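You operate a simulated robot arm through the tools that you are given. There is no shell and no other tool.

You run a simulated two-armed robot. Do the job below in one go: nothing can be reset, and whatever is moved stays where it is left.

Task
Clamp the blue ball unit, brush it clean, seat it in the empty cup.
Fine: purple holder and lever; brush back; lever freed before the unit comes out; blue latch locked last; the other units stay. Set down upright: blue ball unit, brush. What is to be rubbed or washed off counts as gone when no trace of it is left.

The check looks at the end state, three seconds after you hand in, the way a careful person would. Anything else that was tipped, shoved, dropped, spilled or broken makes it a failure.

Robot
Two 7-joint arms with two-finger parallel grippers on one trunk that stands fixed in place. Base frame: the origin is at the foot of the trunk, x ahead of it, y to its left, z up. Lengths are in mm, angles in rad, forces in N, time in s.
The left shoulder is at [70, 156, 1180], the right one opposite. With the tool pointing down near the work surface each hand reaches from about 100 to 860 mm from the base axis, measured 20 degrees to its own side. Payload 3.91 kg a hand.
The tool frame of a hand sits at the grasp point between the pads (the TCP): z along the fingers, y along the line on which they close. The tips reach 30 mm beyond it. Largest opening 110 mm; finger width 20, thickness 10; the body of the gripper, 48 by 112 mm, starts 55 mm behind the TCP.
Orientation is that of the tool frame in the base frame, as a unit quaternion [w, x, y, z]. With the fingers straight down and closing along the base's y, the tool's x points along the base's -x, its y along +y and its z along -z.

Tools
- The arms move only by the tool move_arm. It takes "left_plan", "right_plan" or both (then of equal length, played together; a hand with none holds still); each is a list of rows, each a list of 7 numbers: the shift along the tool's x, y, z in mm, then the turn, a rotation vector about the tool's x, y, z in rad, then the closure, from 0 (fully open) to 1 (shut). In form: [[tx, ty, tz, wx, wy, wz, gripper], ...]. A call has 1 to 20 rows; each row shifts and turns the commanded pose from where the row before left it, along the tool's axes as they then stand. Each row takes 0.2 s and may step no farther than 50 mm and 0.15 rad from the row before; otherwise, or with a gripper value out of range, the whole call is refused. A pose out of reach is approached as far as the arm can. The call stops where the force on the tool passes 80 N (or 10 N more than at its start, if that is more) or the arm is blocked; 0.2 s more then pass. The fingers move at their own pace (about 108 mm/s each) and stop on an object; they squeeze with about 43 N. The grip force told is the motor's: it shows also when the fingers shut on nothing. Time passes only in rows, and 0.2 s behind the last, so rows that do not move let the fingers close. The reply holds the time, the measured pose of the TCP, the force on the tool along the base axes, the opening and the grip force, in the units named above and with some noise, with the torque about the TCP (base axes, N m) and any sound that the robot's microphone picked up.
- Cameras (640 x 400 px; columns grow to the right, rows downward): "scene" is now at [122.6, -56.8, 1415.6]; the picture's right is [-0.61, -0.80, 0.00], its down [-0.40, 0.31, -0.86] and it looks along [0.68, -0.52, -0.51] (base axes); focal length 375 px, centre (320, 200). "left" rides on the left gripper at [72, -17, -103] in its tool frame; the picture's right is [0.23, 0.97, 0.00], its down [-0.76, 0.18, -0.62] and it looks along [-0.61, 0.14, 0.78] (tool axes); focal length 222 px, centre (320, 200). "right" rides on the right gripper at [72, 17, -103] in its tool frame; the picture's right is [-0.23, 0.97, 0.00], its down [-0.76, -0.18, -0.62] and it looks along [-0.61, -0.14, 0.78] (tool axes); focal length 222 px, centre (320, 200). There is no depth. A picture from a camera that has moved, and an enlarged one, comes with that camera's place and axes in the base frame and with its lens.
- camera(camera): a new picture of that camera. The clock stands still meanwhile.
- slide_trunk(by): slides the trunk up (or, below 0, down) by that many mm; the arms and the scene camera ride with it, the base frame stays. It gives what a move gives, with no picture.
- turn_head(pan, tilt): turns the head with the scene camera to pan (to the left, within 1.501 rad either way) and tilt (down, from -0.506 to 1.204), counted from straight ahead of the robot. It gives what a move gives.
- close_up(camera, box): a new picture of the part [left, top, right, bottom] of that camera's present view, enlarged. The clock stands still meanwhile.
- hand_in(): hands the job in; it is judged then, once.

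Places have to be worked out from the pictures, the camera data and where the tool is seen. Open the grippers and draw the arms clear of the work before you hand the job in, unless the task says otherwise.

The tools are called after "Emit:" as name(argument=value, ...) on one line, values as JSON. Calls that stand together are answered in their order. move_arm: Moves the arms, as the interface text tells. Its arguments: {"type":"object","properties":{"left_plan":{"type":"array","items":{"type":"array","items":{"type":"number"}}},"right_plan":{"type":"array","items":{"type":"array","items":{"type":"number"}}}},"required":[]} The other tools are called the same way: slide_trunk (by) slides the trunk up or down; turn_head (pan, tilt) turns the head that bears the scene camera; camera (camera) takes a picture; close_up (camera, box) takes an enlarged picture of a part of a camera's view; hand_in () hands the job in.

At the start:

```text
time_s: 0.0
left_tcp_pos: [784.5, -47.0, 1073.5]
left_orientation: [0.0, -0.001, 1.0, 0.0]
left_force: [-0.1, -0.2, 0.3]
left_wrist_torque: [-0.02, 0.0, 0.01]
left_finger_gap: 110.1
left_grasp_force: 0.0
right_tcp_pos: [468.9, -649.4, 1093.6]
right_orientation: [0.0, -0.001, 1.0, 0.0]
right_force: [0.6, 0.0, 0.6]
right_wrist_torque: [-0.01, 0.01, -0.02]
right_finger_gap: 110.2
right_grasp_force: 0.1
trunk travel left (down, up): [-625.0, 315.0]
head pan, tilt: [-0.653, 0.532]
```

scene: 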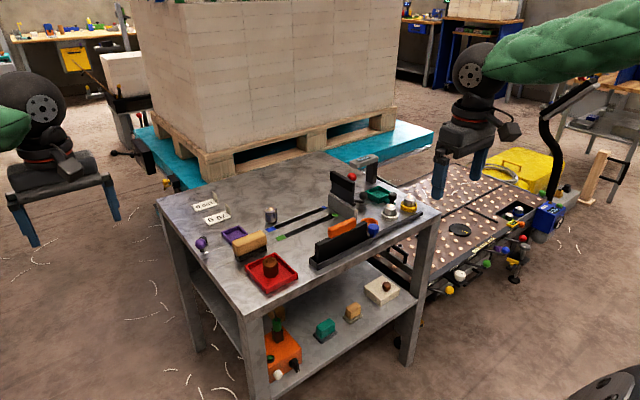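
right: 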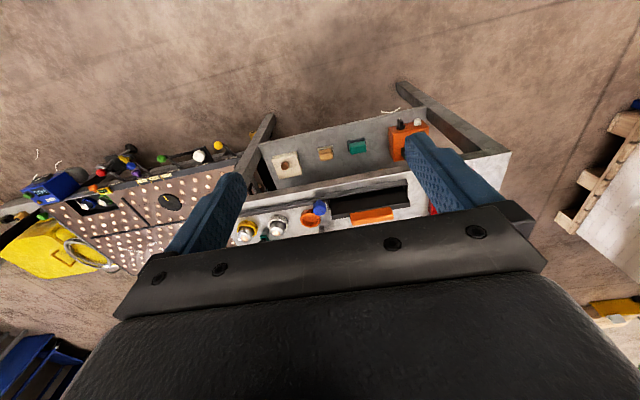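
left: 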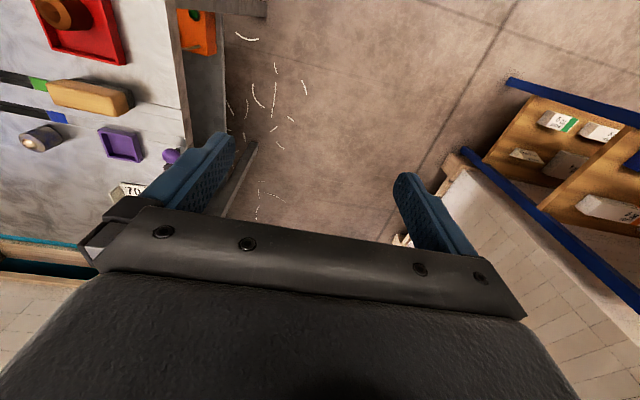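

I begin by looking closely at the bench to identify the items: holder, brush, units, cups, latches.

Emit:
close_up(camera="scene", box=[150, 150, 310, 250])

Emit:
close_up(camera="scene", box=[220, 200, 380, 300])

Emit:
close_up(camera="scene", box=[300, 150, 460, 250])

```text
4.00 times, centred on (230, 200) of scene
camera zoom: at [122.6, -56.8, 1415.6], right [-0.61, -0.8, 0.0], down [-0.4, 0.31, -0.86], along [0.68, -0.52, -0.51], focal length 1502 px, centre (680, 200)
```

zoom: 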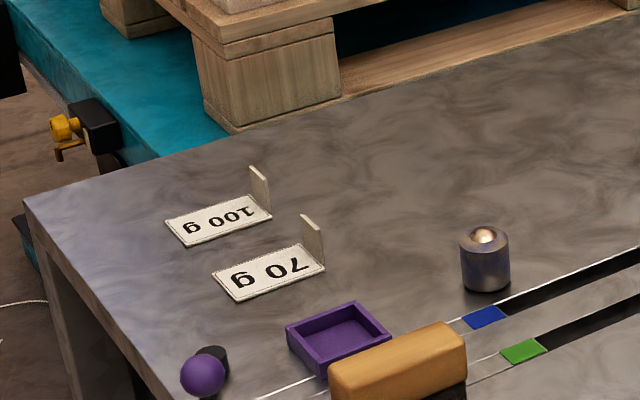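

```text
4.00 times, centred on (300, 250) of scene
camera zoom: at [122.6, -56.8, 1415.6], right [-0.61, -0.8, 0.0], down [-0.4, 0.31, -0.86], along [0.68, -0.52, -0.51], focal length 1502 px, centre (400, 0)
```

zoom: 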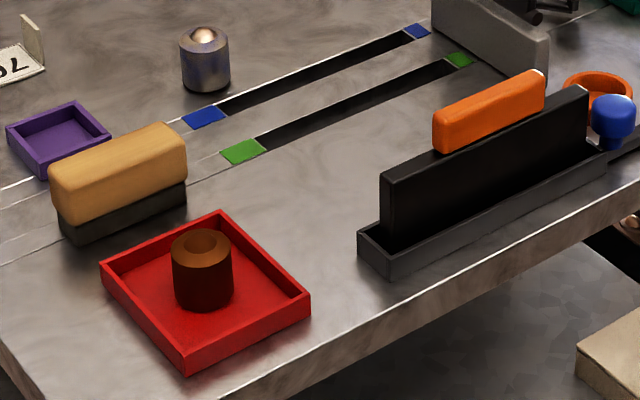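

```text
4.00 times, centred on (380, 200) of scene
camera zoom: at [122.6, -56.8, 1415.6], right [-0.61, -0.8, 0.0], down [-0.4, 0.31, -0.86], along [0.68, -0.52, -0.51], focal length 1502 px, centre (80, 200)
```

zoom: 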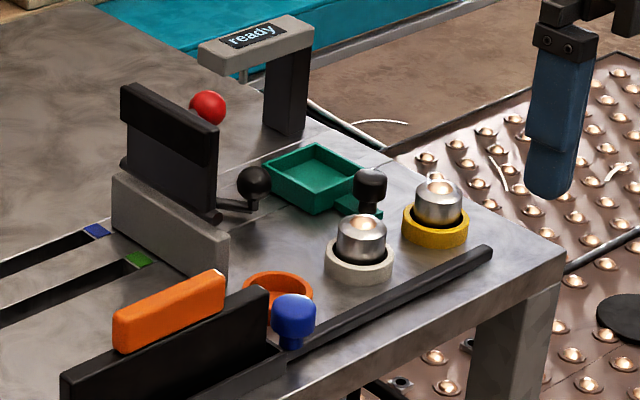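

The table top is around z≈755 and its far side is at x≈1000. I zoom in further on each item to understand the mechanisms.

Emit:
close_up(camera="scene", box=[190, 220, 270, 270])

Emit:
close_up(camera="scene", box=[240, 195, 304, 235])

Emit:
close_up(camera="scene", box=[320, 160, 400, 210])

Emit:
close_up(camera="scene", box=[350, 190, 430, 240])

Emit:
close_up(camera="scene", box=[300, 205, 396, 265])

Emit:
close_up(camera="left", box=[0, 0, 240, 150])

Emit:
close_up(camera="right", box=[220, 140, 444, 280])

```text
8.00 times, centred on (230, 245) of scene
camera zoom: at [122.6, -56.8, 1415.6], right [-0.61, -0.8, 0.0], down [-0.4, 0.31, -0.86], along [0.68, -0.52, -0.51], focal length 3003 px, centre (1040, -160)
```

zoom: 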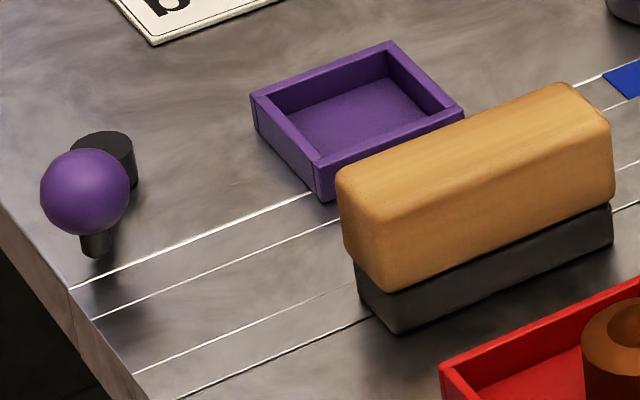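

```text
10.00 times, centred on (272, 215) of scene
camera zoom: at [122.6, -56.8, 1415.6], right [-0.61, -0.8, 0.0], down [-0.4, 0.31, -0.86], along [0.68, -0.52, -0.51], focal length 3754 px, centre (800, 50)
```

zoom: 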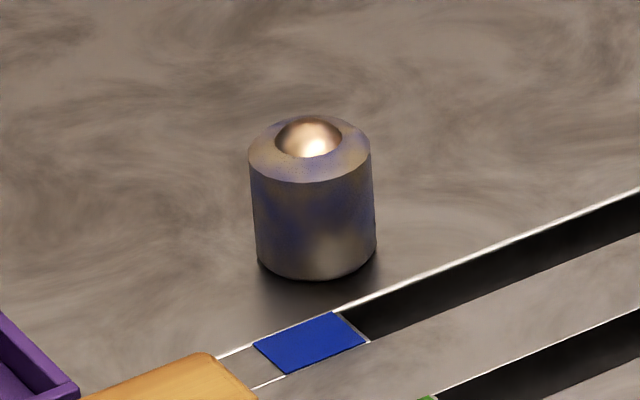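

```text
8.00 times, centred on (360, 185) of scene
camera zoom: at [122.6, -56.8, 1415.6], right [-0.61, -0.8, 0.0], down [-0.4, 0.31, -0.86], along [0.68, -0.52, -0.51], focal length 3003 px, centre (0, 320)
```

zoom: 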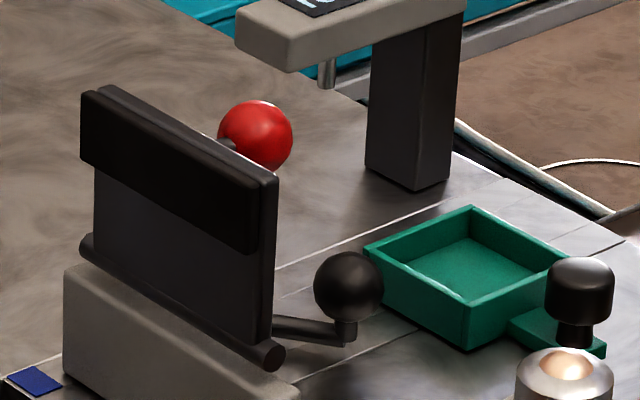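

```text
8.00 times, centred on (390, 215) of scene
camera zoom: at [122.6, -56.8, 1415.6], right [-0.61, -0.8, 0.0], down [-0.4, 0.31, -0.86], along [0.68, -0.52, -0.51], focal length 3003 px, centre (-240, 80)
```

zoom: 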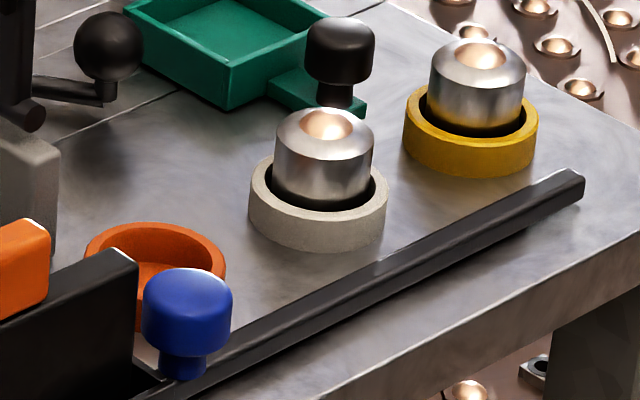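

```text
6.67 times, centred on (348, 235) of scene
camera zoom: at [122.6, -56.8, 1415.6], right [-0.61, -0.8, 0.0], down [-0.4, 0.31, -0.86], along [0.68, -0.52, -0.51], focal length 2503 px, centre (133, -33)
```

zoom: 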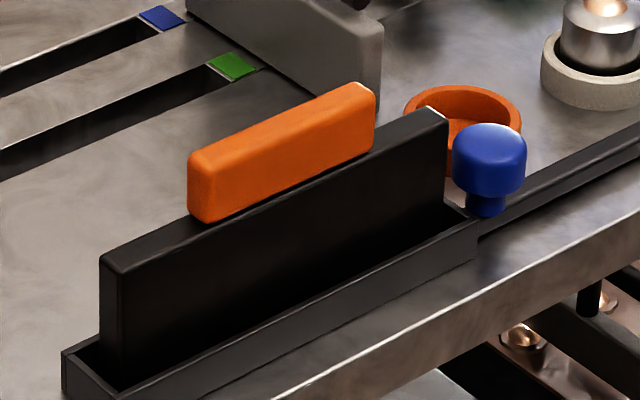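

```text
2.67 times, centred on (120, 75) of left
camera zoom: at [713.3, -64.0, 1175.9], right [-0.23, 0.97, 0.0], down [0.76, 0.18, 0.62], along [0.61, 0.14, -0.78], focal length 592 px, centre (853, 533)
```

zoom: 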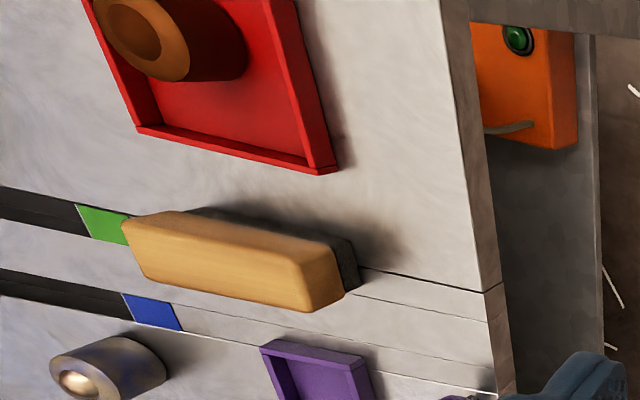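

```text
2.86 times, centred on (332, 210) of right
camera zoom: at [397.8, -634.1, 1196.7], right [0.23, 0.97, 0.0], down [0.76, -0.18, 0.62], along [0.61, -0.14, -0.78], focal length 635 px, centre (286, 171)
```

zoom: 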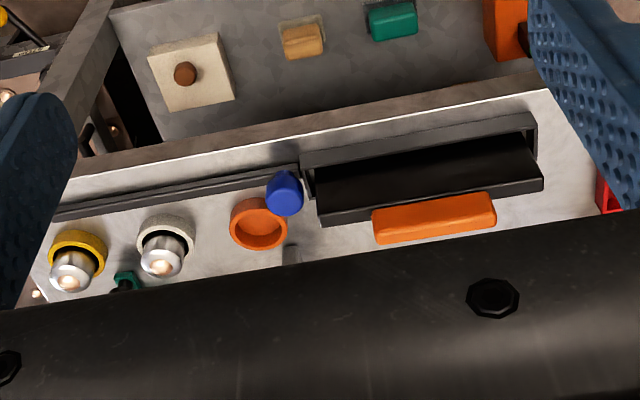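

Items sit well out on the table (unit ≈ (1002,-537), purple tray ≈ (996,-407), table top z≈757), so reach matters. I move the right hand forward high above the table to test reach and get a second viewpoint.

Emit:
move_arm(right_plan=[[-40, 20, 0, 0, 0, 0, 0], [-40, 20, 0, 0, 0, 0, 0], [-40, 20, 0, 0, 0, 0, 0], [-40, 20, 0, 0, 0, 0, 0], [-40, 20, 0, 0, 0, 0, 0], [-40, 20, 0, 0, 0, 0, 0], [-40, 20, 0, 0, 0, 0, 0], [0, 0, 0, 0, 0, 0, 0], [0, 0, 0, 0, 0, 0, 0]])

```text
time_s: 2.0
left_tcp_pos: [785.9, -46.3, 1072.0]
left_orientation: [-0.001, -0.001, 1.0, 0.0]
left_force: [1.1, -1.0, -1.2]
left_wrist_torque: [0.01, 0.03, 0.02]
left_finger_gap: 110.4
left_grasp_force: 0.1
right_tcp_pos: [749.6, -508.3, 1092.6]
right_orientation: [0.001, 0.0, 1.0, -0.001]
right_force: [-0.1, 0.9, 0.7]
right_wrist_torque: [-0.03, 0.04, 0.0]
right_finger_gap: 109.7
right_grasp_force: 0.0
trunk travel left (down, up): [-625.0, 315.0]
head pan, tilt: [-0.653, 0.532]
```

Reached (750,-508) without trouble. I look through the right camera from here.

Emit:
camera(camera="right")

Emit:
camera(camera="scene")

```text
taken
camera right: at [678.0, -491.6, 1196.1], right [0.23, 0.97, 0.0], down [0.76, -0.18, 0.62], along [0.61, -0.14, -0.78], focal length 222 px, centre (320, 200)
```

right: 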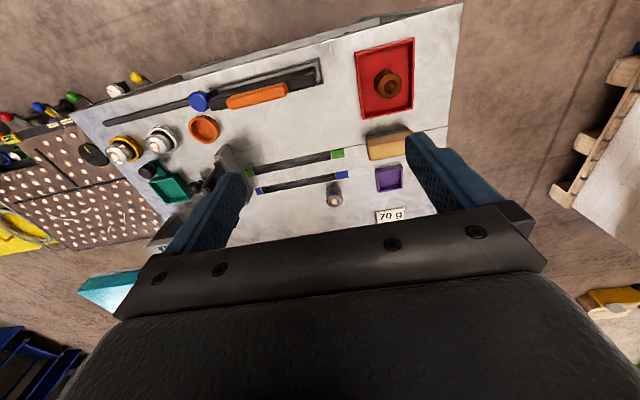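

```text
taken
camera scene: at [123.3, -55.7, 1415.6], right [-0.61, -0.8, 0.0], down [-0.4, 0.31, -0.86], along [0.68, -0.52, -0.51], focal length 375 px, centre (320, 200)
```

scene: 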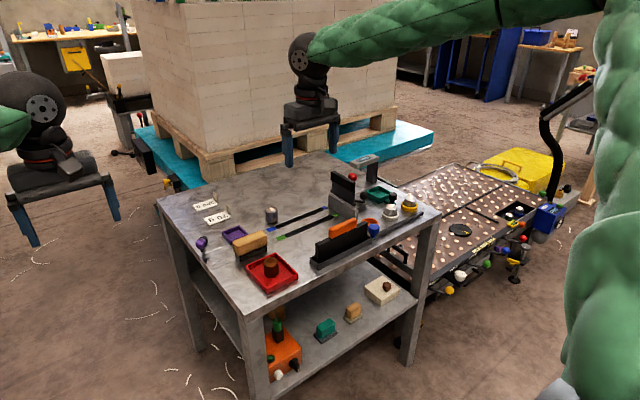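

I zoom into this view to see the mechanisms from above.

Emit:
close_up(camera="right", box=[90, 60, 330, 210])

Emit:
close_up(camera="right", box=[300, 120, 460, 220])

Emit:
close_up(camera="right", box=[180, 30, 420, 180])

```text
2.67 times, centred on (210, 135) of right
camera zoom: at [678.0, -491.6, 1196.1], right [0.23, 0.97, 0.0], down [0.76, -0.18, 0.62], along [0.61, -0.14, -0.78], focal length 592 px, centre (613, 373)
```

zoom: 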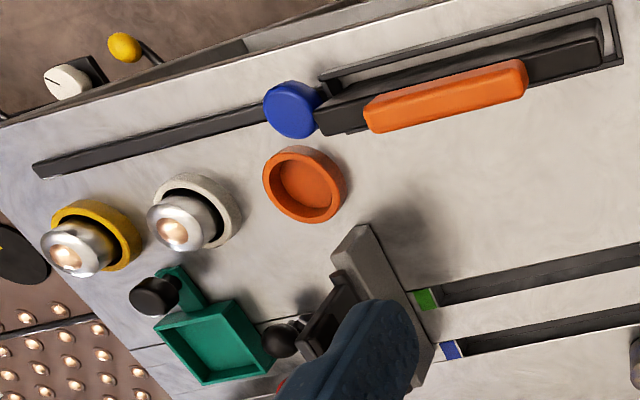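

```text
4.00 times, centred on (380, 170) of right
camera zoom: at [678.0, -491.6, 1196.1], right [0.23, 0.97, 0.0], down [0.76, -0.18, 0.62], along [0.61, -0.14, -0.78], focal length 888 px, centre (80, 320)
```

zoom: 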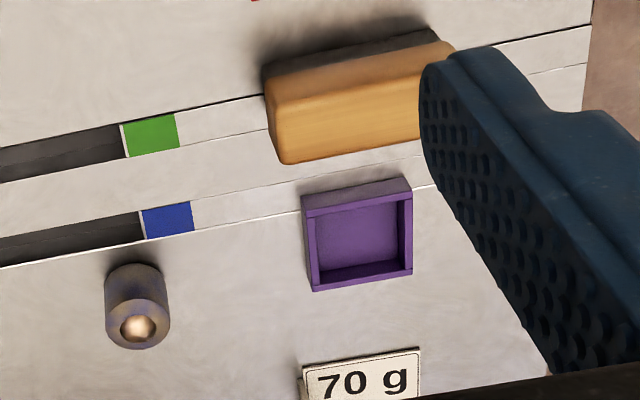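

```text
2.67 times, centred on (300, 105) of right
camera zoom: at [678.0, -491.6, 1196.1], right [0.23, 0.97, 0.0], down [0.76, -0.18, 0.62], along [0.61, -0.14, -0.78], focal length 592 px, centre (373, 453)
```

zoom: 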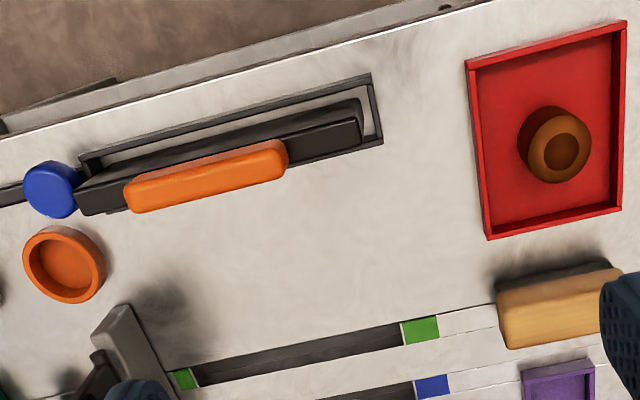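

I zoom with the left camera at the purple ball and tray, and with the scene camera at the ball and at the black/grey device.

Emit:
close_up(camera="left", box=[90, 110, 218, 190])

Emit:
close_up(camera="scene", box=[186, 230, 218, 250])

Emit:
close_up(camera="scene", box=[320, 165, 368, 195])

Emit:
close_up(camera="scene", box=[240, 300, 320, 390])

Emit:
close_up(camera="scene", box=[310, 270, 410, 340])

```text
5.00 times, centred on (154, 150) of left
camera zoom: at [713.9, -62.6, 1175.7], right [-0.23, 0.97, 0.0], down [0.76, 0.18, 0.62], along [0.61, 0.14, -0.78], focal length 1111 px, centre (1150, 450)
```

zoom: 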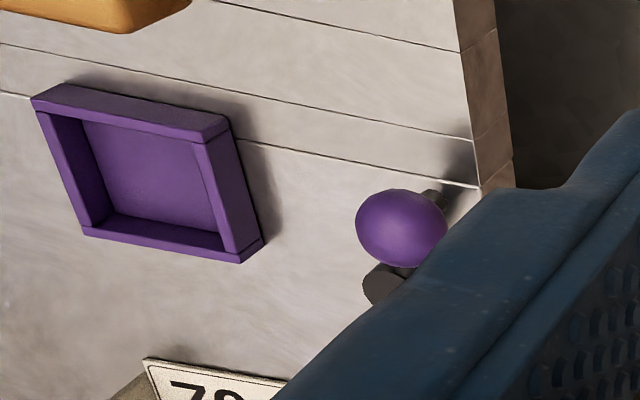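

```text
16.00 times, centred on (202, 240) of scene
camera zoom: at [123.3, -55.7, 1415.6], right [-0.61, -0.8, 0.0], down [-0.4, 0.31, -0.86], along [0.68, -0.52, -0.51], focal length 6006 px, centre (2208, -440)
```

zoom: 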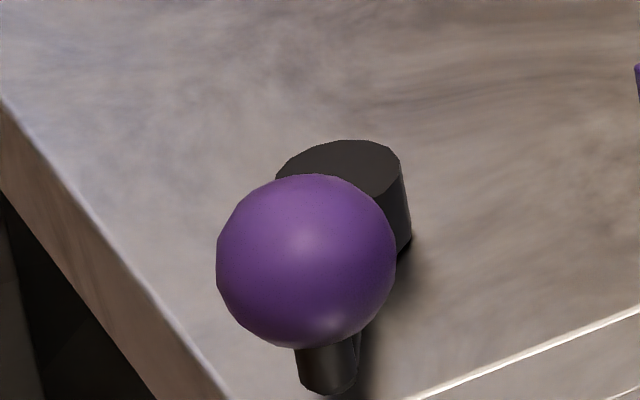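

```text
13.33 times, centred on (344, 180) of scene
camera zoom: at [123.3, -55.7, 1415.6], right [-0.61, -0.8, 0.0], down [-0.4, 0.31, -0.86], along [0.68, -0.52, -0.51], focal length 5005 px, centre (0, 467)
```

zoom: 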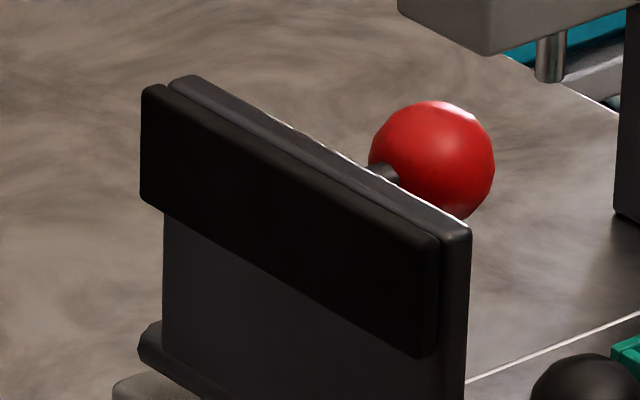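

```text
4.44 times, centred on (280, 345) of scene
camera zoom: at [123.3, -55.7, 1415.6], right [-0.61, -0.8, 0.0], down [-0.4, 0.31, -0.86], along [0.68, -0.52, -0.51], focal length 1668 px, centre (498, -444)
```

zoom: 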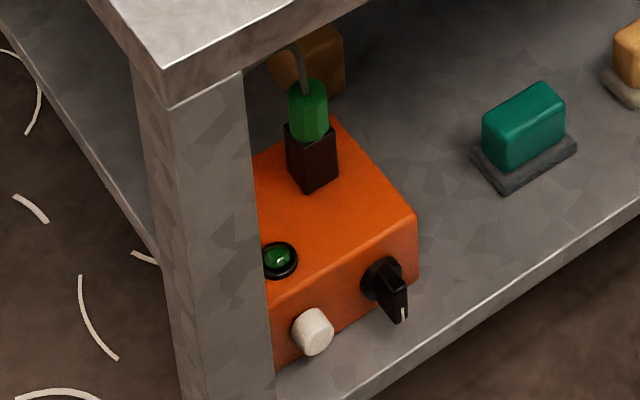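

```text
5.71 times, centred on (360, 305) of scene
camera zoom: at [123.3, -55.7, 1415.6], right [-0.61, -0.8, 0.0], down [-0.4, 0.31, -0.86], along [0.68, -0.52, -0.51], focal length 2145 px, centre (91, -400)
```

zoom: 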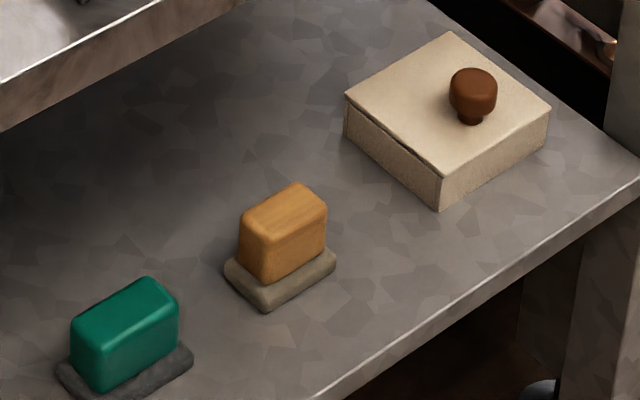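

The deck to the right also carries knobs and fixtures, so I inspect it before concluding which holder is meant.

Emit:
close_up(camera="scene", box=[400, 150, 592, 270])

Emit:
close_up(camera="scene", box=[400, 240, 560, 340])

Emit:
close_up(camera="scene", box=[0, 0, 160, 100])

Emit:
close_up(camera="scene", box=[400, 0, 600, 125])

Emit:
turn_head(pan=-1.3, tilt=0.6)

Emit:
camera(camera="scene")

```text
3.33 times, centred on (496, 210) of scene
camera zoom: at [123.3, -55.7, 1415.6], right [-0.61, -0.8, 0.0], down [-0.4, 0.31, -0.86], along [0.68, -0.52, -0.51], focal length 1251 px, centre (-267, 167)
```

zoom: 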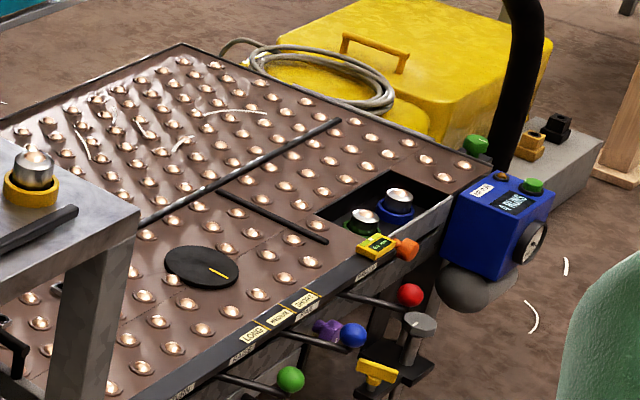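

```text
4.00 times, centred on (480, 290) of scene
camera zoom: at [123.3, -55.7, 1415.6], right [-0.61, -0.8, 0.0], down [-0.4, 0.31, -0.86], along [0.68, -0.52, -0.51], focal length 1502 px, centre (-320, -160)
```

zoom: 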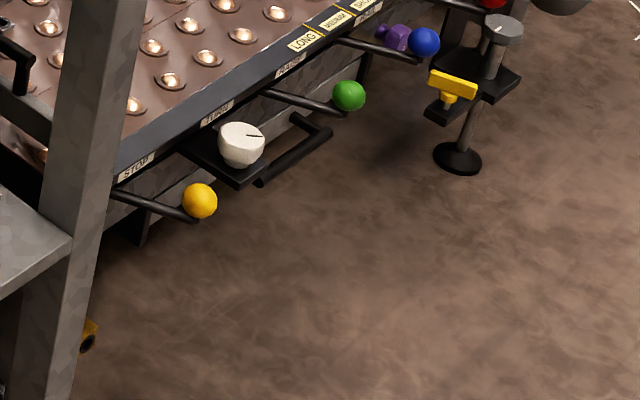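

```text
4.00 times, centred on (80, 50) of scene
camera zoom: at [123.3, -55.7, 1415.6], right [-0.61, -0.8, 0.0], down [-0.4, 0.31, -0.86], along [0.68, -0.52, -0.51], focal length 1502 px, centre (1280, 800)
```

zoom: 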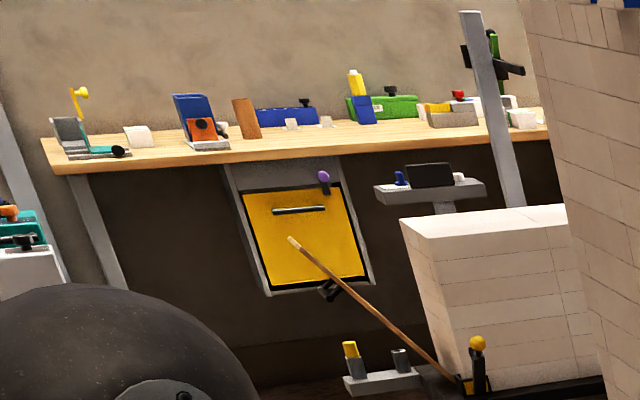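

```text
3.20 times, centred on (500, 62) of scene
camera zoom: at [123.3, -55.7, 1415.6], right [-0.61, -0.8, 0.0], down [-0.4, 0.31, -0.86], along [0.68, -0.52, -0.51], focal length 1201 px, centre (-256, 640)
```

zoom: 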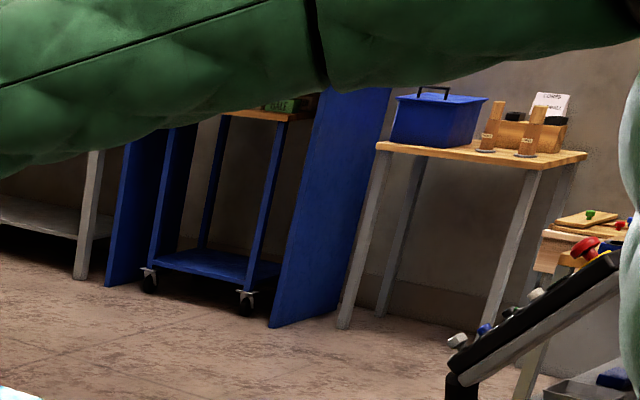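

```text
time_s: 3.0
left_tcp_pos: [784.6, -45.8, 1072.0]
left_orientation: [0.0, -0.001, 1.0, -0.001]
left_force: [-0.1, 0.3, 0.5]
left_wrist_torque: [0.01, 0.0, 0.02]
left_finger_gap: 110.1
left_grasp_force: 0.1
right_tcp_pos: [748.6, -509.3, 1091.3]
right_orientation: [0.0, -0.001, 1.0, 0.0]
right_force: [-0.8, -0.8, -0.7]
right_wrist_torque: [-0.01, -0.03, 0.0]
right_finger_gap: 110.1
right_grasp_force: 0.0
trunk travel left (down, up): [-625.0, 315.0]
head pan, tilt: [-1.3, 0.6]
```

```text
taken
camera scene: at [74.9, -87.1, 1409.5], right [-0.96, -0.27, 0.0], down [-0.15, 0.54, -0.82], along [0.22, -0.79, -0.57], focal length 375 px, centre (320, 200)
```

scene: 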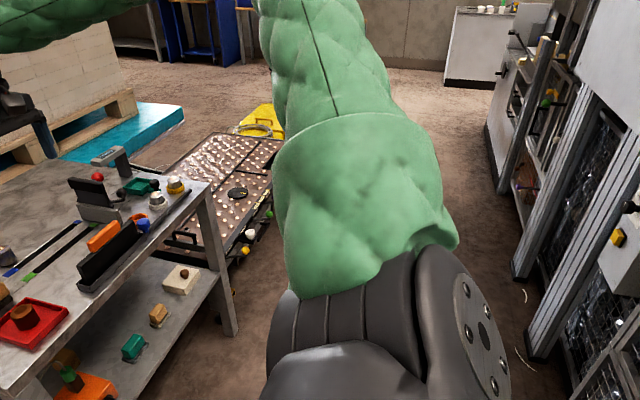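

Many distractors exist. I survey the other directions with the head before deciding.

Emit:
turn_head(pan=0.0, tilt=0.9)

Emit:
camera(camera="scene")

Emit:
turn_head(pan=0.9, tilt=0.6)

Emit:
camera(camera="scene")

Emit:
turn_head(pan=-1.5, tilt=1.1)

Emit:
camera(camera="scene")

Emit:
turn_head(pan=-0.75, tilt=0.65)

Emit:
camera(camera="scene")

```text
time_s: 4.5
left_tcp_pos: [785.6, -46.3, 1072.8]
left_orientation: [0.0, -0.001, 1.0, 0.0]
left_force: [-0.2, 0.0, 0.1]
left_wrist_torque: [-0.03, 0.03, -0.03]
left_finger_gap: 110.0
left_grasp_force: 0.1
right_tcp_pos: [749.0, -508.9, 1093.4]
right_orientation: [0.0, -0.001, 1.0, 0.0]
right_force: [-0.8, 1.2, 0.0]
right_wrist_torque: [0.05, 0.0, 0.0]
right_finger_gap: 110.2
right_grasp_force: 0.0
trunk travel left (down, up): [-625.0, 315.0]
head pan, tilt: [0.0, 0.901]
```

```text
taken
camera scene: at [126.6, -2.1, 1384.7], right [0.0, -1.0, 0.0], down [-0.78, 0.0, -0.62], along [0.62, 0.0, -0.78], focal length 375 px, centre (320, 200)
```

scene: 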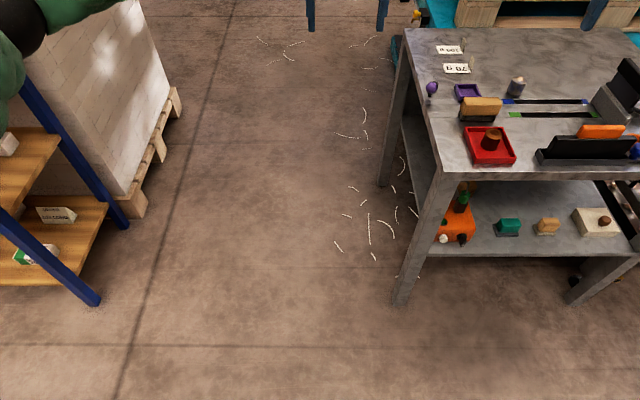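

```text
time_s: 5.7
left_tcp_pos: [784.6, -46.2, 1071.7]
left_orientation: [0.0, -0.001, 1.0, 0.0]
left_force: [0.5, 0.0, -0.4]
left_wrist_torque: [-0.01, -0.01, 0.02]
left_finger_gap: 109.9
left_grasp_force: 0.1
right_tcp_pos: [749.5, -510.4, 1092.7]
right_orientation: [0.0, -0.001, 1.0, 0.001]
right_force: [0.4, -0.1, -0.3]
right_wrist_torque: [-0.04, -0.01, 0.02]
right_finger_gap: 110.1
right_grasp_force: 0.1
trunk travel left (down, up): [-625.0, 315.0]
head pan, tilt: [0.901, 0.6]
```

```text
taken
camera scene: at [106.0, 67.2, 1409.5], right [0.78, -0.62, 0.0], down [-0.35, -0.44, -0.82], along [0.51, 0.65, -0.57], focal length 375 px, centre (320, 200)
```

scene: 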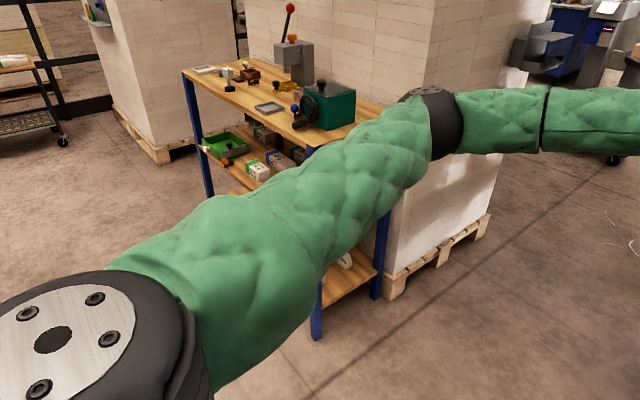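

```text
time_s: 7.9
left_tcp_pos: [784.7, -46.5, 1073.9]
left_orientation: [0.0, -0.001, 1.0, 0.0]
left_force: [-0.3, 0.4, 0.2]
left_wrist_torque: [0.02, 0.02, 0.02]
left_finger_gap: 110.0
left_grasp_force: 0.0
right_tcp_pos: [748.7, -510.9, 1091.6]
right_orientation: [0.0, 0.0, 1.0, 0.0]
right_force: [-0.9, 0.3, -0.7]
right_wrist_torque: [0.01, 0.03, 0.03]
right_finger_gap: 109.8
right_grasp_force: 0.0
trunk travel left (down, up): [-625.0, 315.0]
head pan, tilt: [-1.499, 1.1]
```

```text
taken
camera scene: at [55.6, -65.0, 1370.9], right [-1.0, -0.07, 0.0], down [-0.06, 0.89, -0.45], along [0.03, -0.45, -0.89], focal length 375 px, centre (320, 200)
```

scene: 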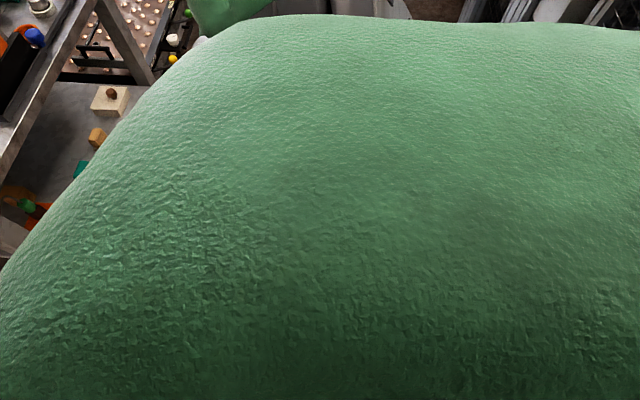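

```text
time_s: 9.0
left_tcp_pos: [784.2, -46.7, 1072.3]
left_orientation: [0.0, 0.0, 1.0, 0.0]
left_force: [-0.2, -0.9, 1.3]
left_wrist_torque: [-0.03, -0.01, 0.01]
left_finger_gap: 110.0
left_grasp_force: 0.0
right_tcp_pos: [748.7, -510.5, 1091.6]
right_orientation: [0.0, -0.001, 1.0, 0.0]
right_force: [-1.0, -0.2, -0.3]
right_wrist_torque: [0.0, -0.01, -0.01]
right_finger_gap: 110.2
right_grasp_force: 0.1
trunk travel left (down, up): [-625.0, 315.0]
head pan, tilt: [-0.75, 0.649]
```

```text
taken
camera scene: at [114.5, -61.3, 1405.2], right [-0.68, -0.73, 0.0], down [-0.44, 0.41, -0.8], along [0.58, -0.54, -0.61], focal length 375 px, centre (320, 200)
```

scene: 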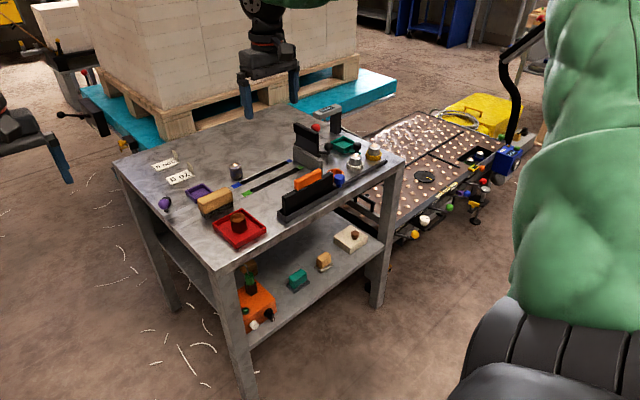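

The workbench carries the whole task. I close the left gripper to clear its camera view and lower the left hand beside the table, to look at the purple ball, tray and brush at closer range.

Emit:
move_arm(left_plan=[[0, 0, 40, 0, 0, 0, 1], [0, 0, 40, 0, 0, 0, 1], [0, 0, 40, 0, 0, 0, 1], [0, 0, 40, 0, 0, 0, 1], [0, 0, 0, 0, 0, 0, 1]])

Emit:
camera(camera="left")

Emit:
close_up(camera="left", box=[60, 130, 252, 250])

Emit:
close_up(camera="scene", box=[188, 184, 252, 224])

Emit:
close_up(camera="scene", box=[270, 160, 350, 210])

Emit:
close_up(camera="scene", box=[284, 115, 364, 165])

```text
time_s: 10.2
left_tcp_pos: [783.8, -46.6, 911.6]
left_orientation: [-0.001, -0.001, 1.0, 0.0]
left_force: [-0.2, 0.1, 0.0]
left_wrist_torque: [-0.01, -0.06, 0.01]
left_finger_gap: 0.0
left_grasp_force: 37.8
right_tcp_pos: [748.0, -508.9, 1092.3]
right_orientation: [0.0, -0.001, 1.0, 0.0]
right_force: [-0.7, 0.0, -0.7]
right_wrist_torque: [-0.01, 0.01, 0.02]
right_finger_gap: 109.8
right_grasp_force: 0.0
trunk travel left (down, up): [-625.0, 315.0]
head pan, tilt: [-0.75, 0.649]
```

```text
taken
camera left: at [712.5, -64.4, 1015.8], right [-0.23, 0.97, 0.0], down [0.76, 0.18, 0.62], along [0.61, 0.14, -0.78], focal length 222 px, centre (320, 200)
```

left: 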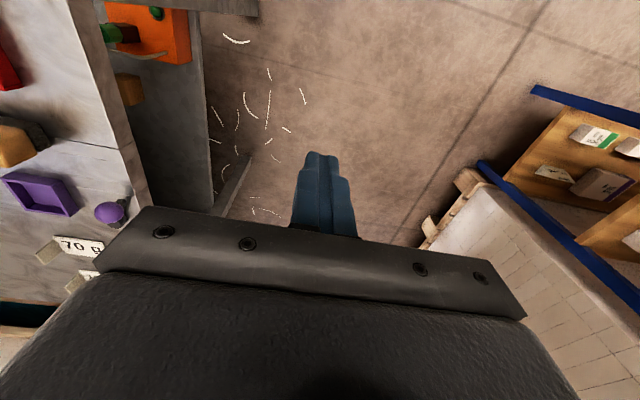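

```text
3.33 times, centred on (156, 190) of left
camera zoom: at [712.5, -64.4, 1015.8], right [-0.23, 0.97, 0.0], down [0.76, 0.18, 0.62], along [0.61, 0.14, -0.78], focal length 740 px, centre (867, 233)
```

zoom: 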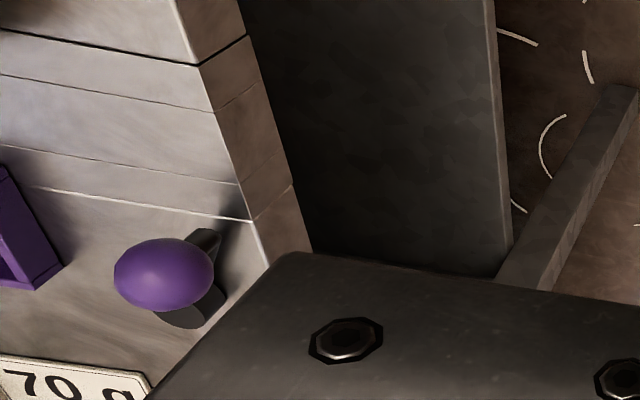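

```text
10.00 times, centred on (220, 204) of scene
camera zoom: at [114.0, -61.3, 1405.3], right [-0.68, -0.73, 0.0], down [-0.44, 0.41, -0.8], along [0.58, -0.54, -0.6], focal length 3754 px, centre (1320, 160)
```

zoom: 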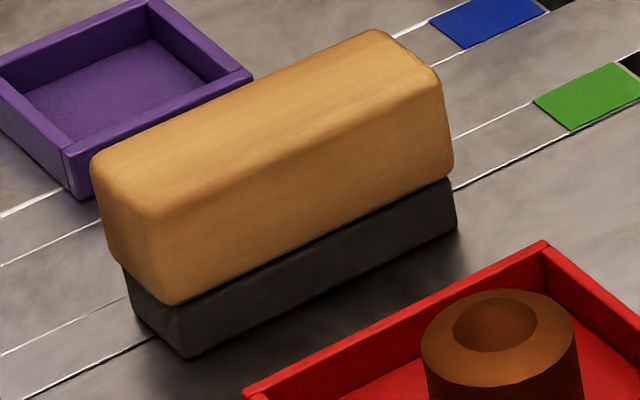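

```text
8.00 times, centred on (310, 185) of scene
camera zoom: at [114.0, -61.3, 1405.3], right [-0.68, -0.73, 0.0], down [-0.44, 0.41, -0.8], along [0.58, -0.54, -0.6], focal length 3003 px, centre (400, 320)
```

zoom: 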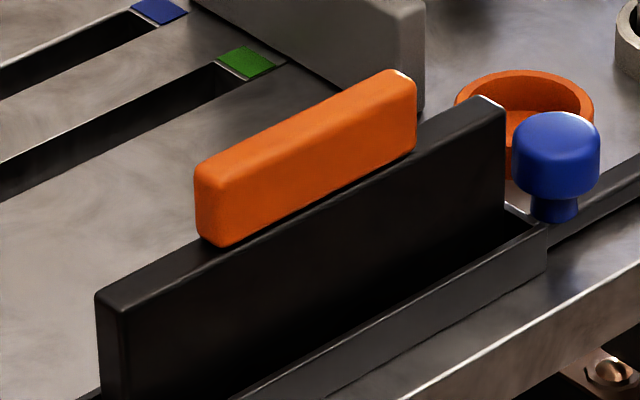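

```text
8.00 times, centred on (324, 140) of scene
camera zoom: at [114.0, -61.3, 1405.3], right [-0.68, -0.73, 0.0], down [-0.44, 0.41, -0.8], along [0.58, -0.54, -0.6], focal length 3003 px, centre (288, 680)
```

zoom: 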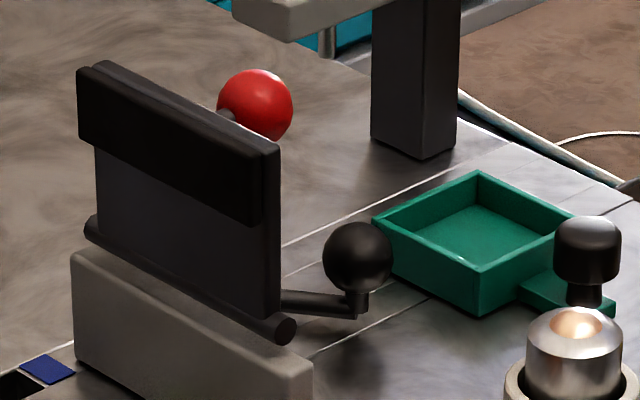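

The brush (wood handle, dark bristles) is at about (891,-403), spanning y -361…-445, x 875…907, top z≈812. Now I test the right arm's reach by driving it, tool down, toward the unit's column high above the table.

Emit:
move_arm(right_plan=[[-40, -4, 0, 0, 0, 0, 0], [-40, -4, 0, 0, 0, 0, 0], [-40, -4, 0, 0, 0, 0, 0], [-40, -4, 0, 0, 0, 0, 0], [-40, -4, 0, 0, 0, 0, 0], [-40, -4, 0, 0, 0, 0, 0], [0, 0, 0, 0, 0, 0, 0], [0, 0, 0, 0, 0, 0, 0]])

```text
time_s: 12.0
left_tcp_pos: [785.3, -46.0, 912.8]
left_orientation: [-0.001, 0.0, 1.0, -0.001]
left_force: [-0.2, 0.1, 0.6]
left_wrist_torque: [-0.03, 0.01, -0.02]
left_finger_gap: 0.4
left_grasp_force: 37.7
right_tcp_pos: [988.5, -533.5, 1092.5]
right_orientation: [0.0, -0.001, 1.0, 0.0]
right_force: [0.5, 0.0, 0.2]
right_wrist_torque: [-0.01, 0.02, 0.0]
right_finger_gap: 110.0
right_grasp_force: 0.0
trunk travel left (down, up): [-625.0, 315.0]
head pan, tilt: [-0.75, 0.649]
```

The right hand reaches (988,-533) tool-down at this shoulder-relative height, so lowering the trunk will bring the table items in reach. I look down from here first.

Emit:
camera(camera="right")

Emit:
close_up(camera="right", box=[200, 40, 440, 190])

```text
taken
camera right: at [918.5, -517.0, 1196.2], right [0.23, 0.97, 0.0], down [0.76, -0.18, 0.62], along [0.61, -0.14, -0.78], focal length 222 px, centre (320, 200)
```

right: 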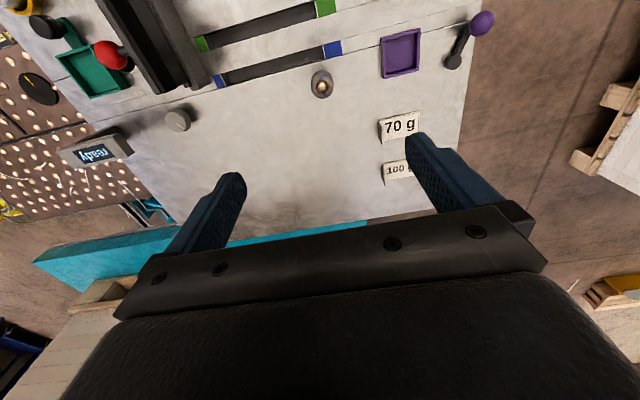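

```text
2.67 times, centred on (320, 115) of right
camera zoom: at [918.5, -517.0, 1196.2], right [0.23, 0.97, 0.0], down [0.76, -0.18, 0.62], along [0.61, -0.14, -0.78], focal length 592 px, centre (320, 427)
```

zoom: 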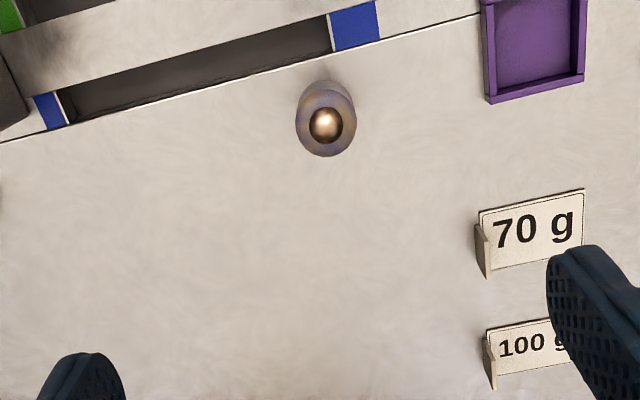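

The purple lever is now visible with its arm from a pivot post. I zoom on it.

Emit:
close_up(camera="right", box=[370, 0, 530, 100])

Emit:
close_up(camera="right", box=[0, 0, 240, 150])

```text
4.00 times, centred on (450, 50) of right
camera zoom: at [918.5, -517.0, 1196.2], right [0.23, 0.97, 0.0], down [0.76, -0.18, 0.62], along [0.61, -0.14, -0.78], focal length 888 px, centre (-200, 800)
```

zoom: 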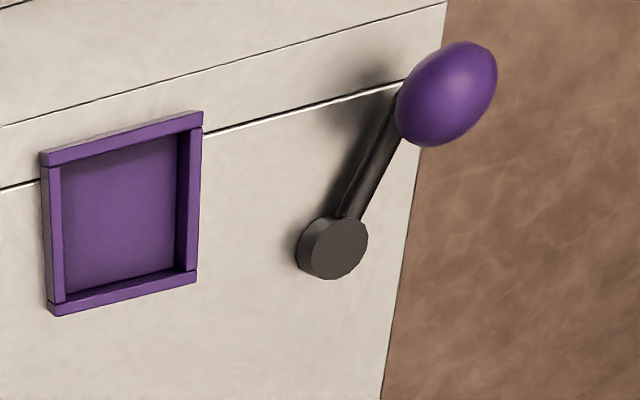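

```text
2.67 times, centred on (120, 75) of right
camera zoom: at [918.5, -517.0, 1196.2], right [0.23, 0.97, 0.0], down [0.76, -0.18, 0.62], along [0.61, -0.14, -0.78], focal length 592 px, centre (853, 533)
```

zoom: 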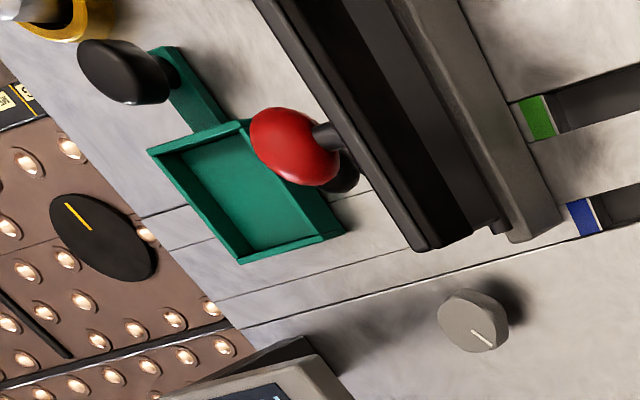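

Now I zoom tightly on the unit and the tray for dimensions, from both the right and scene cameras.

Emit:
close_up(camera="right", box=[296, 60, 344, 105])

Emit:
close_up(camera="scene", box=[220, 155, 252, 185])

Emit:
close_up(camera="scene", box=[180, 180, 220, 205])

Emit:
close_up(camera="right", box=[372, 20, 428, 85])

```text
8.89 times, centred on (320, 82) of right
camera zoom: at [918.5, -517.0, 1196.2], right [0.23, 0.97, 0.0], down [0.76, -0.18, 0.62], along [0.61, -0.14, -0.78], focal length 1974 px, centre (320, 1244)
```

zoom: 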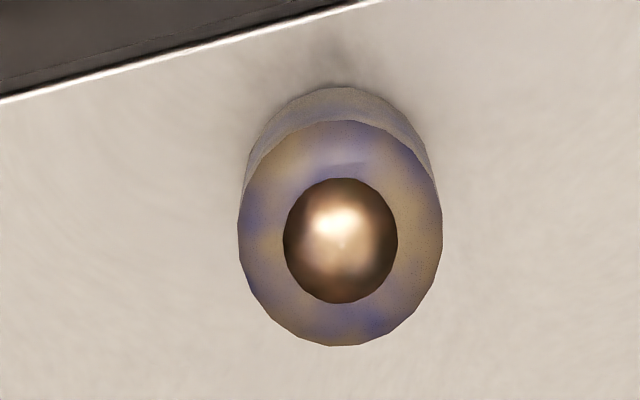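

```text
13.33 times, centred on (236, 170) of scene
camera zoom: at [115.6, -60.7, 1405.1], right [-0.68, -0.73, 0.0], down [-0.44, 0.41, -0.8], along [0.58, -0.54, -0.61], focal length 5005 px, centre (1440, 600)
```

zoom: 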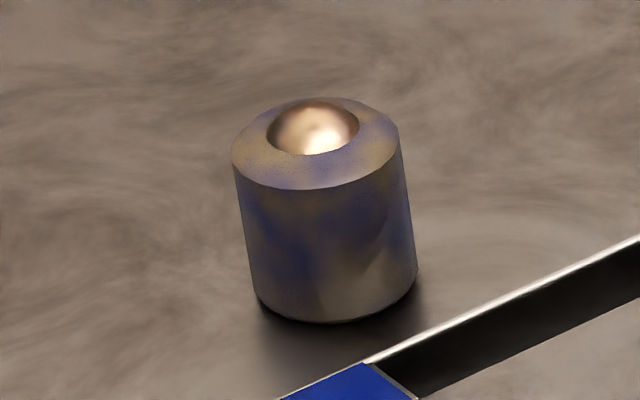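

```text
16.00 times, centred on (200, 192) of scene
camera zoom: at [115.6, -60.7, 1405.1], right [-0.68, -0.73, 0.0], down [-0.44, 0.41, -0.8], along [0.58, -0.54, -0.61], focal length 6006 px, centre (2240, 320)
```

zoom: 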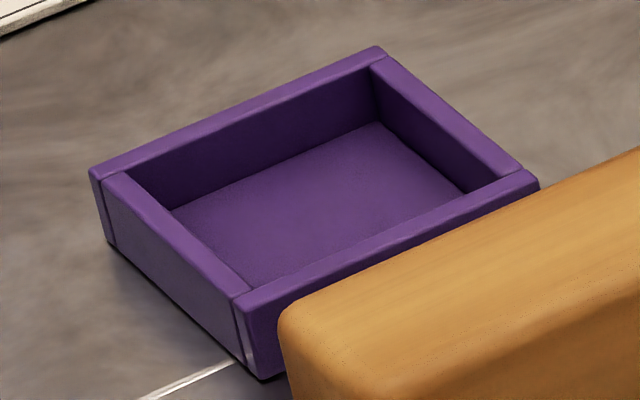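

```text
6.15 times, centred on (400, 52) of right
camera zoom: at [918.5, -517.0, 1196.2], right [0.23, 0.97, 0.0], down [0.76, -0.18, 0.62], along [0.61, -0.14, -0.78], focal length 1367 px, centre (-172, 1108)
```

zoom: 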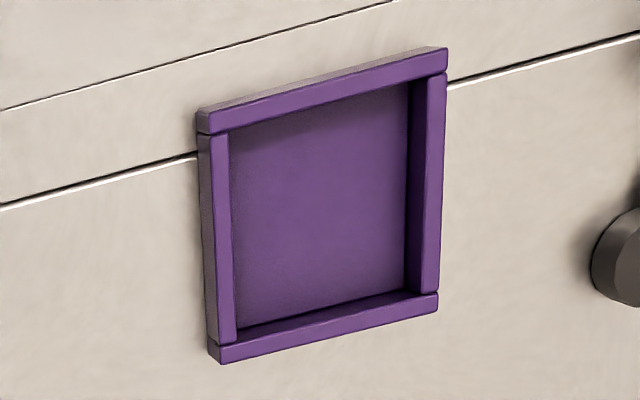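

The tray is a ~57 mm square with ~45 mm inside, centred near (989,-403), rim z≈775; the unit is ~38 mm diameter, ~39 mm tall at (999.5,-532). I raise the left hand back, then slide the trunk down 200.

Emit:
move_arm(left_plan=[[0, 20, -40, 0, 0, 0, 1], [0, 20, -40, 0, 0, 0, 1], [0, 20, -40, 0, 0, 0, 1], [0, 20, -40, 0, 0, 0, 1], [0, 20, -40, 0, 0, 0, 1], [20, 0, -40, 0, 0, 0, 0], [20, 0, -40, 0, 0, 0, 0]])

Emit:
slide_trunk(by=-200)

Emit:
camera(camera="right")

Emit:
camera(camera="scene")

```text
time_s: 13.6
left_tcp_pos: [745.5, 51.5, 1196.8]
left_orientation: [0.0, -0.001, 1.0, 0.0]
left_force: [-0.2, -0.8, 0.7]
left_wrist_torque: [0.0, 0.01, 0.0]
left_finger_gap: 110.0
left_grasp_force: 0.2
right_tcp_pos: [987.9, -534.2, 1093.9]
right_orientation: [0.0, -0.001, 1.0, 0.0]
right_force: [0.0, -0.3, 0.6]
right_wrist_torque: [-0.02, -0.01, 0.02]
right_finger_gap: 109.6
right_grasp_force: 0.0
trunk travel left (down, up): [-625.0, 315.0]
head pan, tilt: [-0.75, 0.649]
```

```text
time_s: 15.8
left_tcp_pos: [745.0, 52.2, 995.1]
left_orientation: [0.0, -0.001, 1.0, 0.0]
left_force: [-0.8, 0.2, 0.2]
left_wrist_torque: [0.01, -0.01, 0.01]
left_finger_gap: 110.0
left_grasp_force: 0.0
right_tcp_pos: [987.7, -534.0, 894.8]
right_orientation: [0.0, -0.001, 1.0, 0.0]
right_force: [-0.9, 0.0, -0.1]
right_wrist_torque: [0.02, 0.05, -0.03]
right_finger_gap: 110.1
right_grasp_force: 0.1
trunk travel left (down, up): [-425.0, 515.0]
head pan, tilt: [-0.75, 0.649]
```

```text
taken
camera right: at [917.0, -517.7, 997.2], right [0.23, 0.97, 0.0], down [0.76, -0.18, 0.62], along [0.61, -0.14, -0.78], focal length 222 px, centre (320, 200)
```

right: 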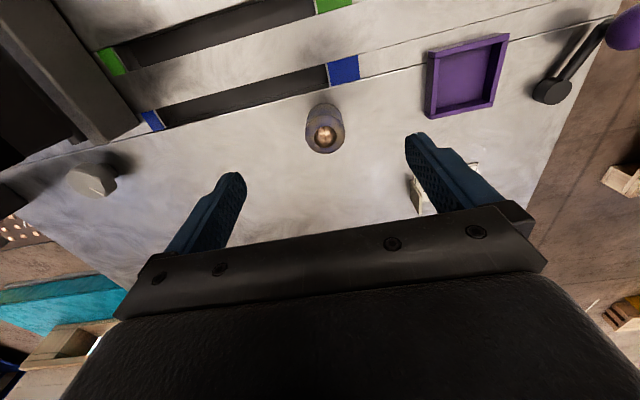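

```text
taken
camera scene: at [114.3, -61.1, 1205.4], right [-0.68, -0.73, 0.0], down [-0.44, 0.41, -0.8], along [0.58, -0.54, -0.6], focal length 375 px, centre (320, 200)
```

scene: 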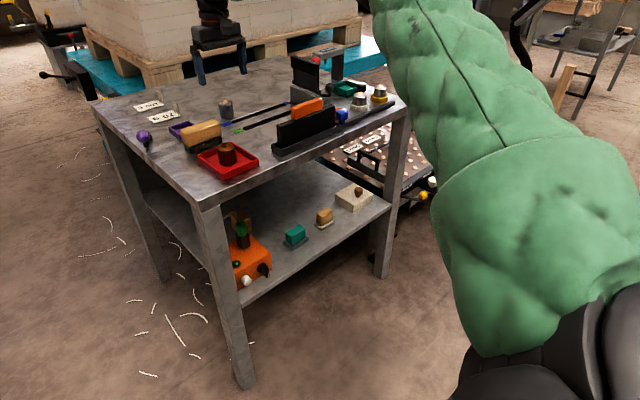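

I zoom on the unit and tray from this closer viewpoint to refine positions.

Emit:
close_up(camera="right", box=[280, 85, 376, 145])

Emit:
close_up(camera="right", box=[412, 20, 540, 130])

```text
6.67 times, centred on (328, 115) of right
camera zoom: at [917.0, -517.7, 997.2], right [0.23, 0.97, 0.0], down [0.76, -0.18, 0.62], along [0.61, -0.14, -0.78], focal length 1481 px, centre (267, 767)
```

zoom: 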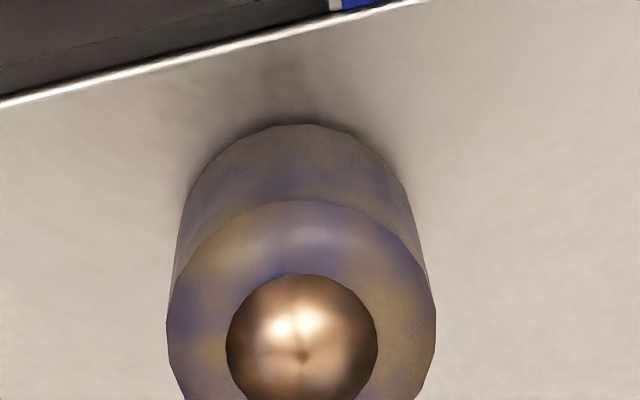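

```text
3.64 times, centred on (476, 75) of right
camera zoom: at [917.0, -517.7, 997.2], right [0.23, 0.97, 0.0], down [0.76, -0.18, 0.62], along [0.61, -0.14, -0.78], focal length 808 px, centre (-247, 654)
```

zoom: 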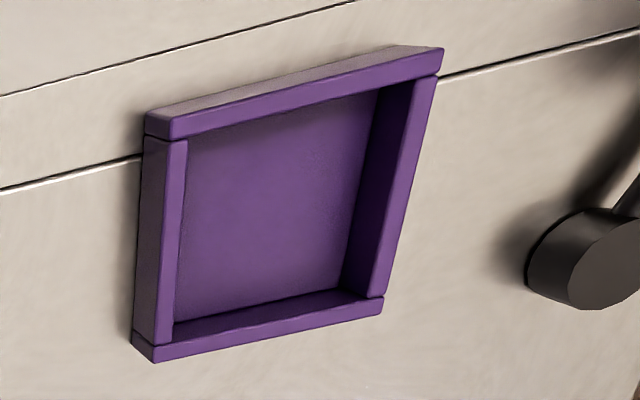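

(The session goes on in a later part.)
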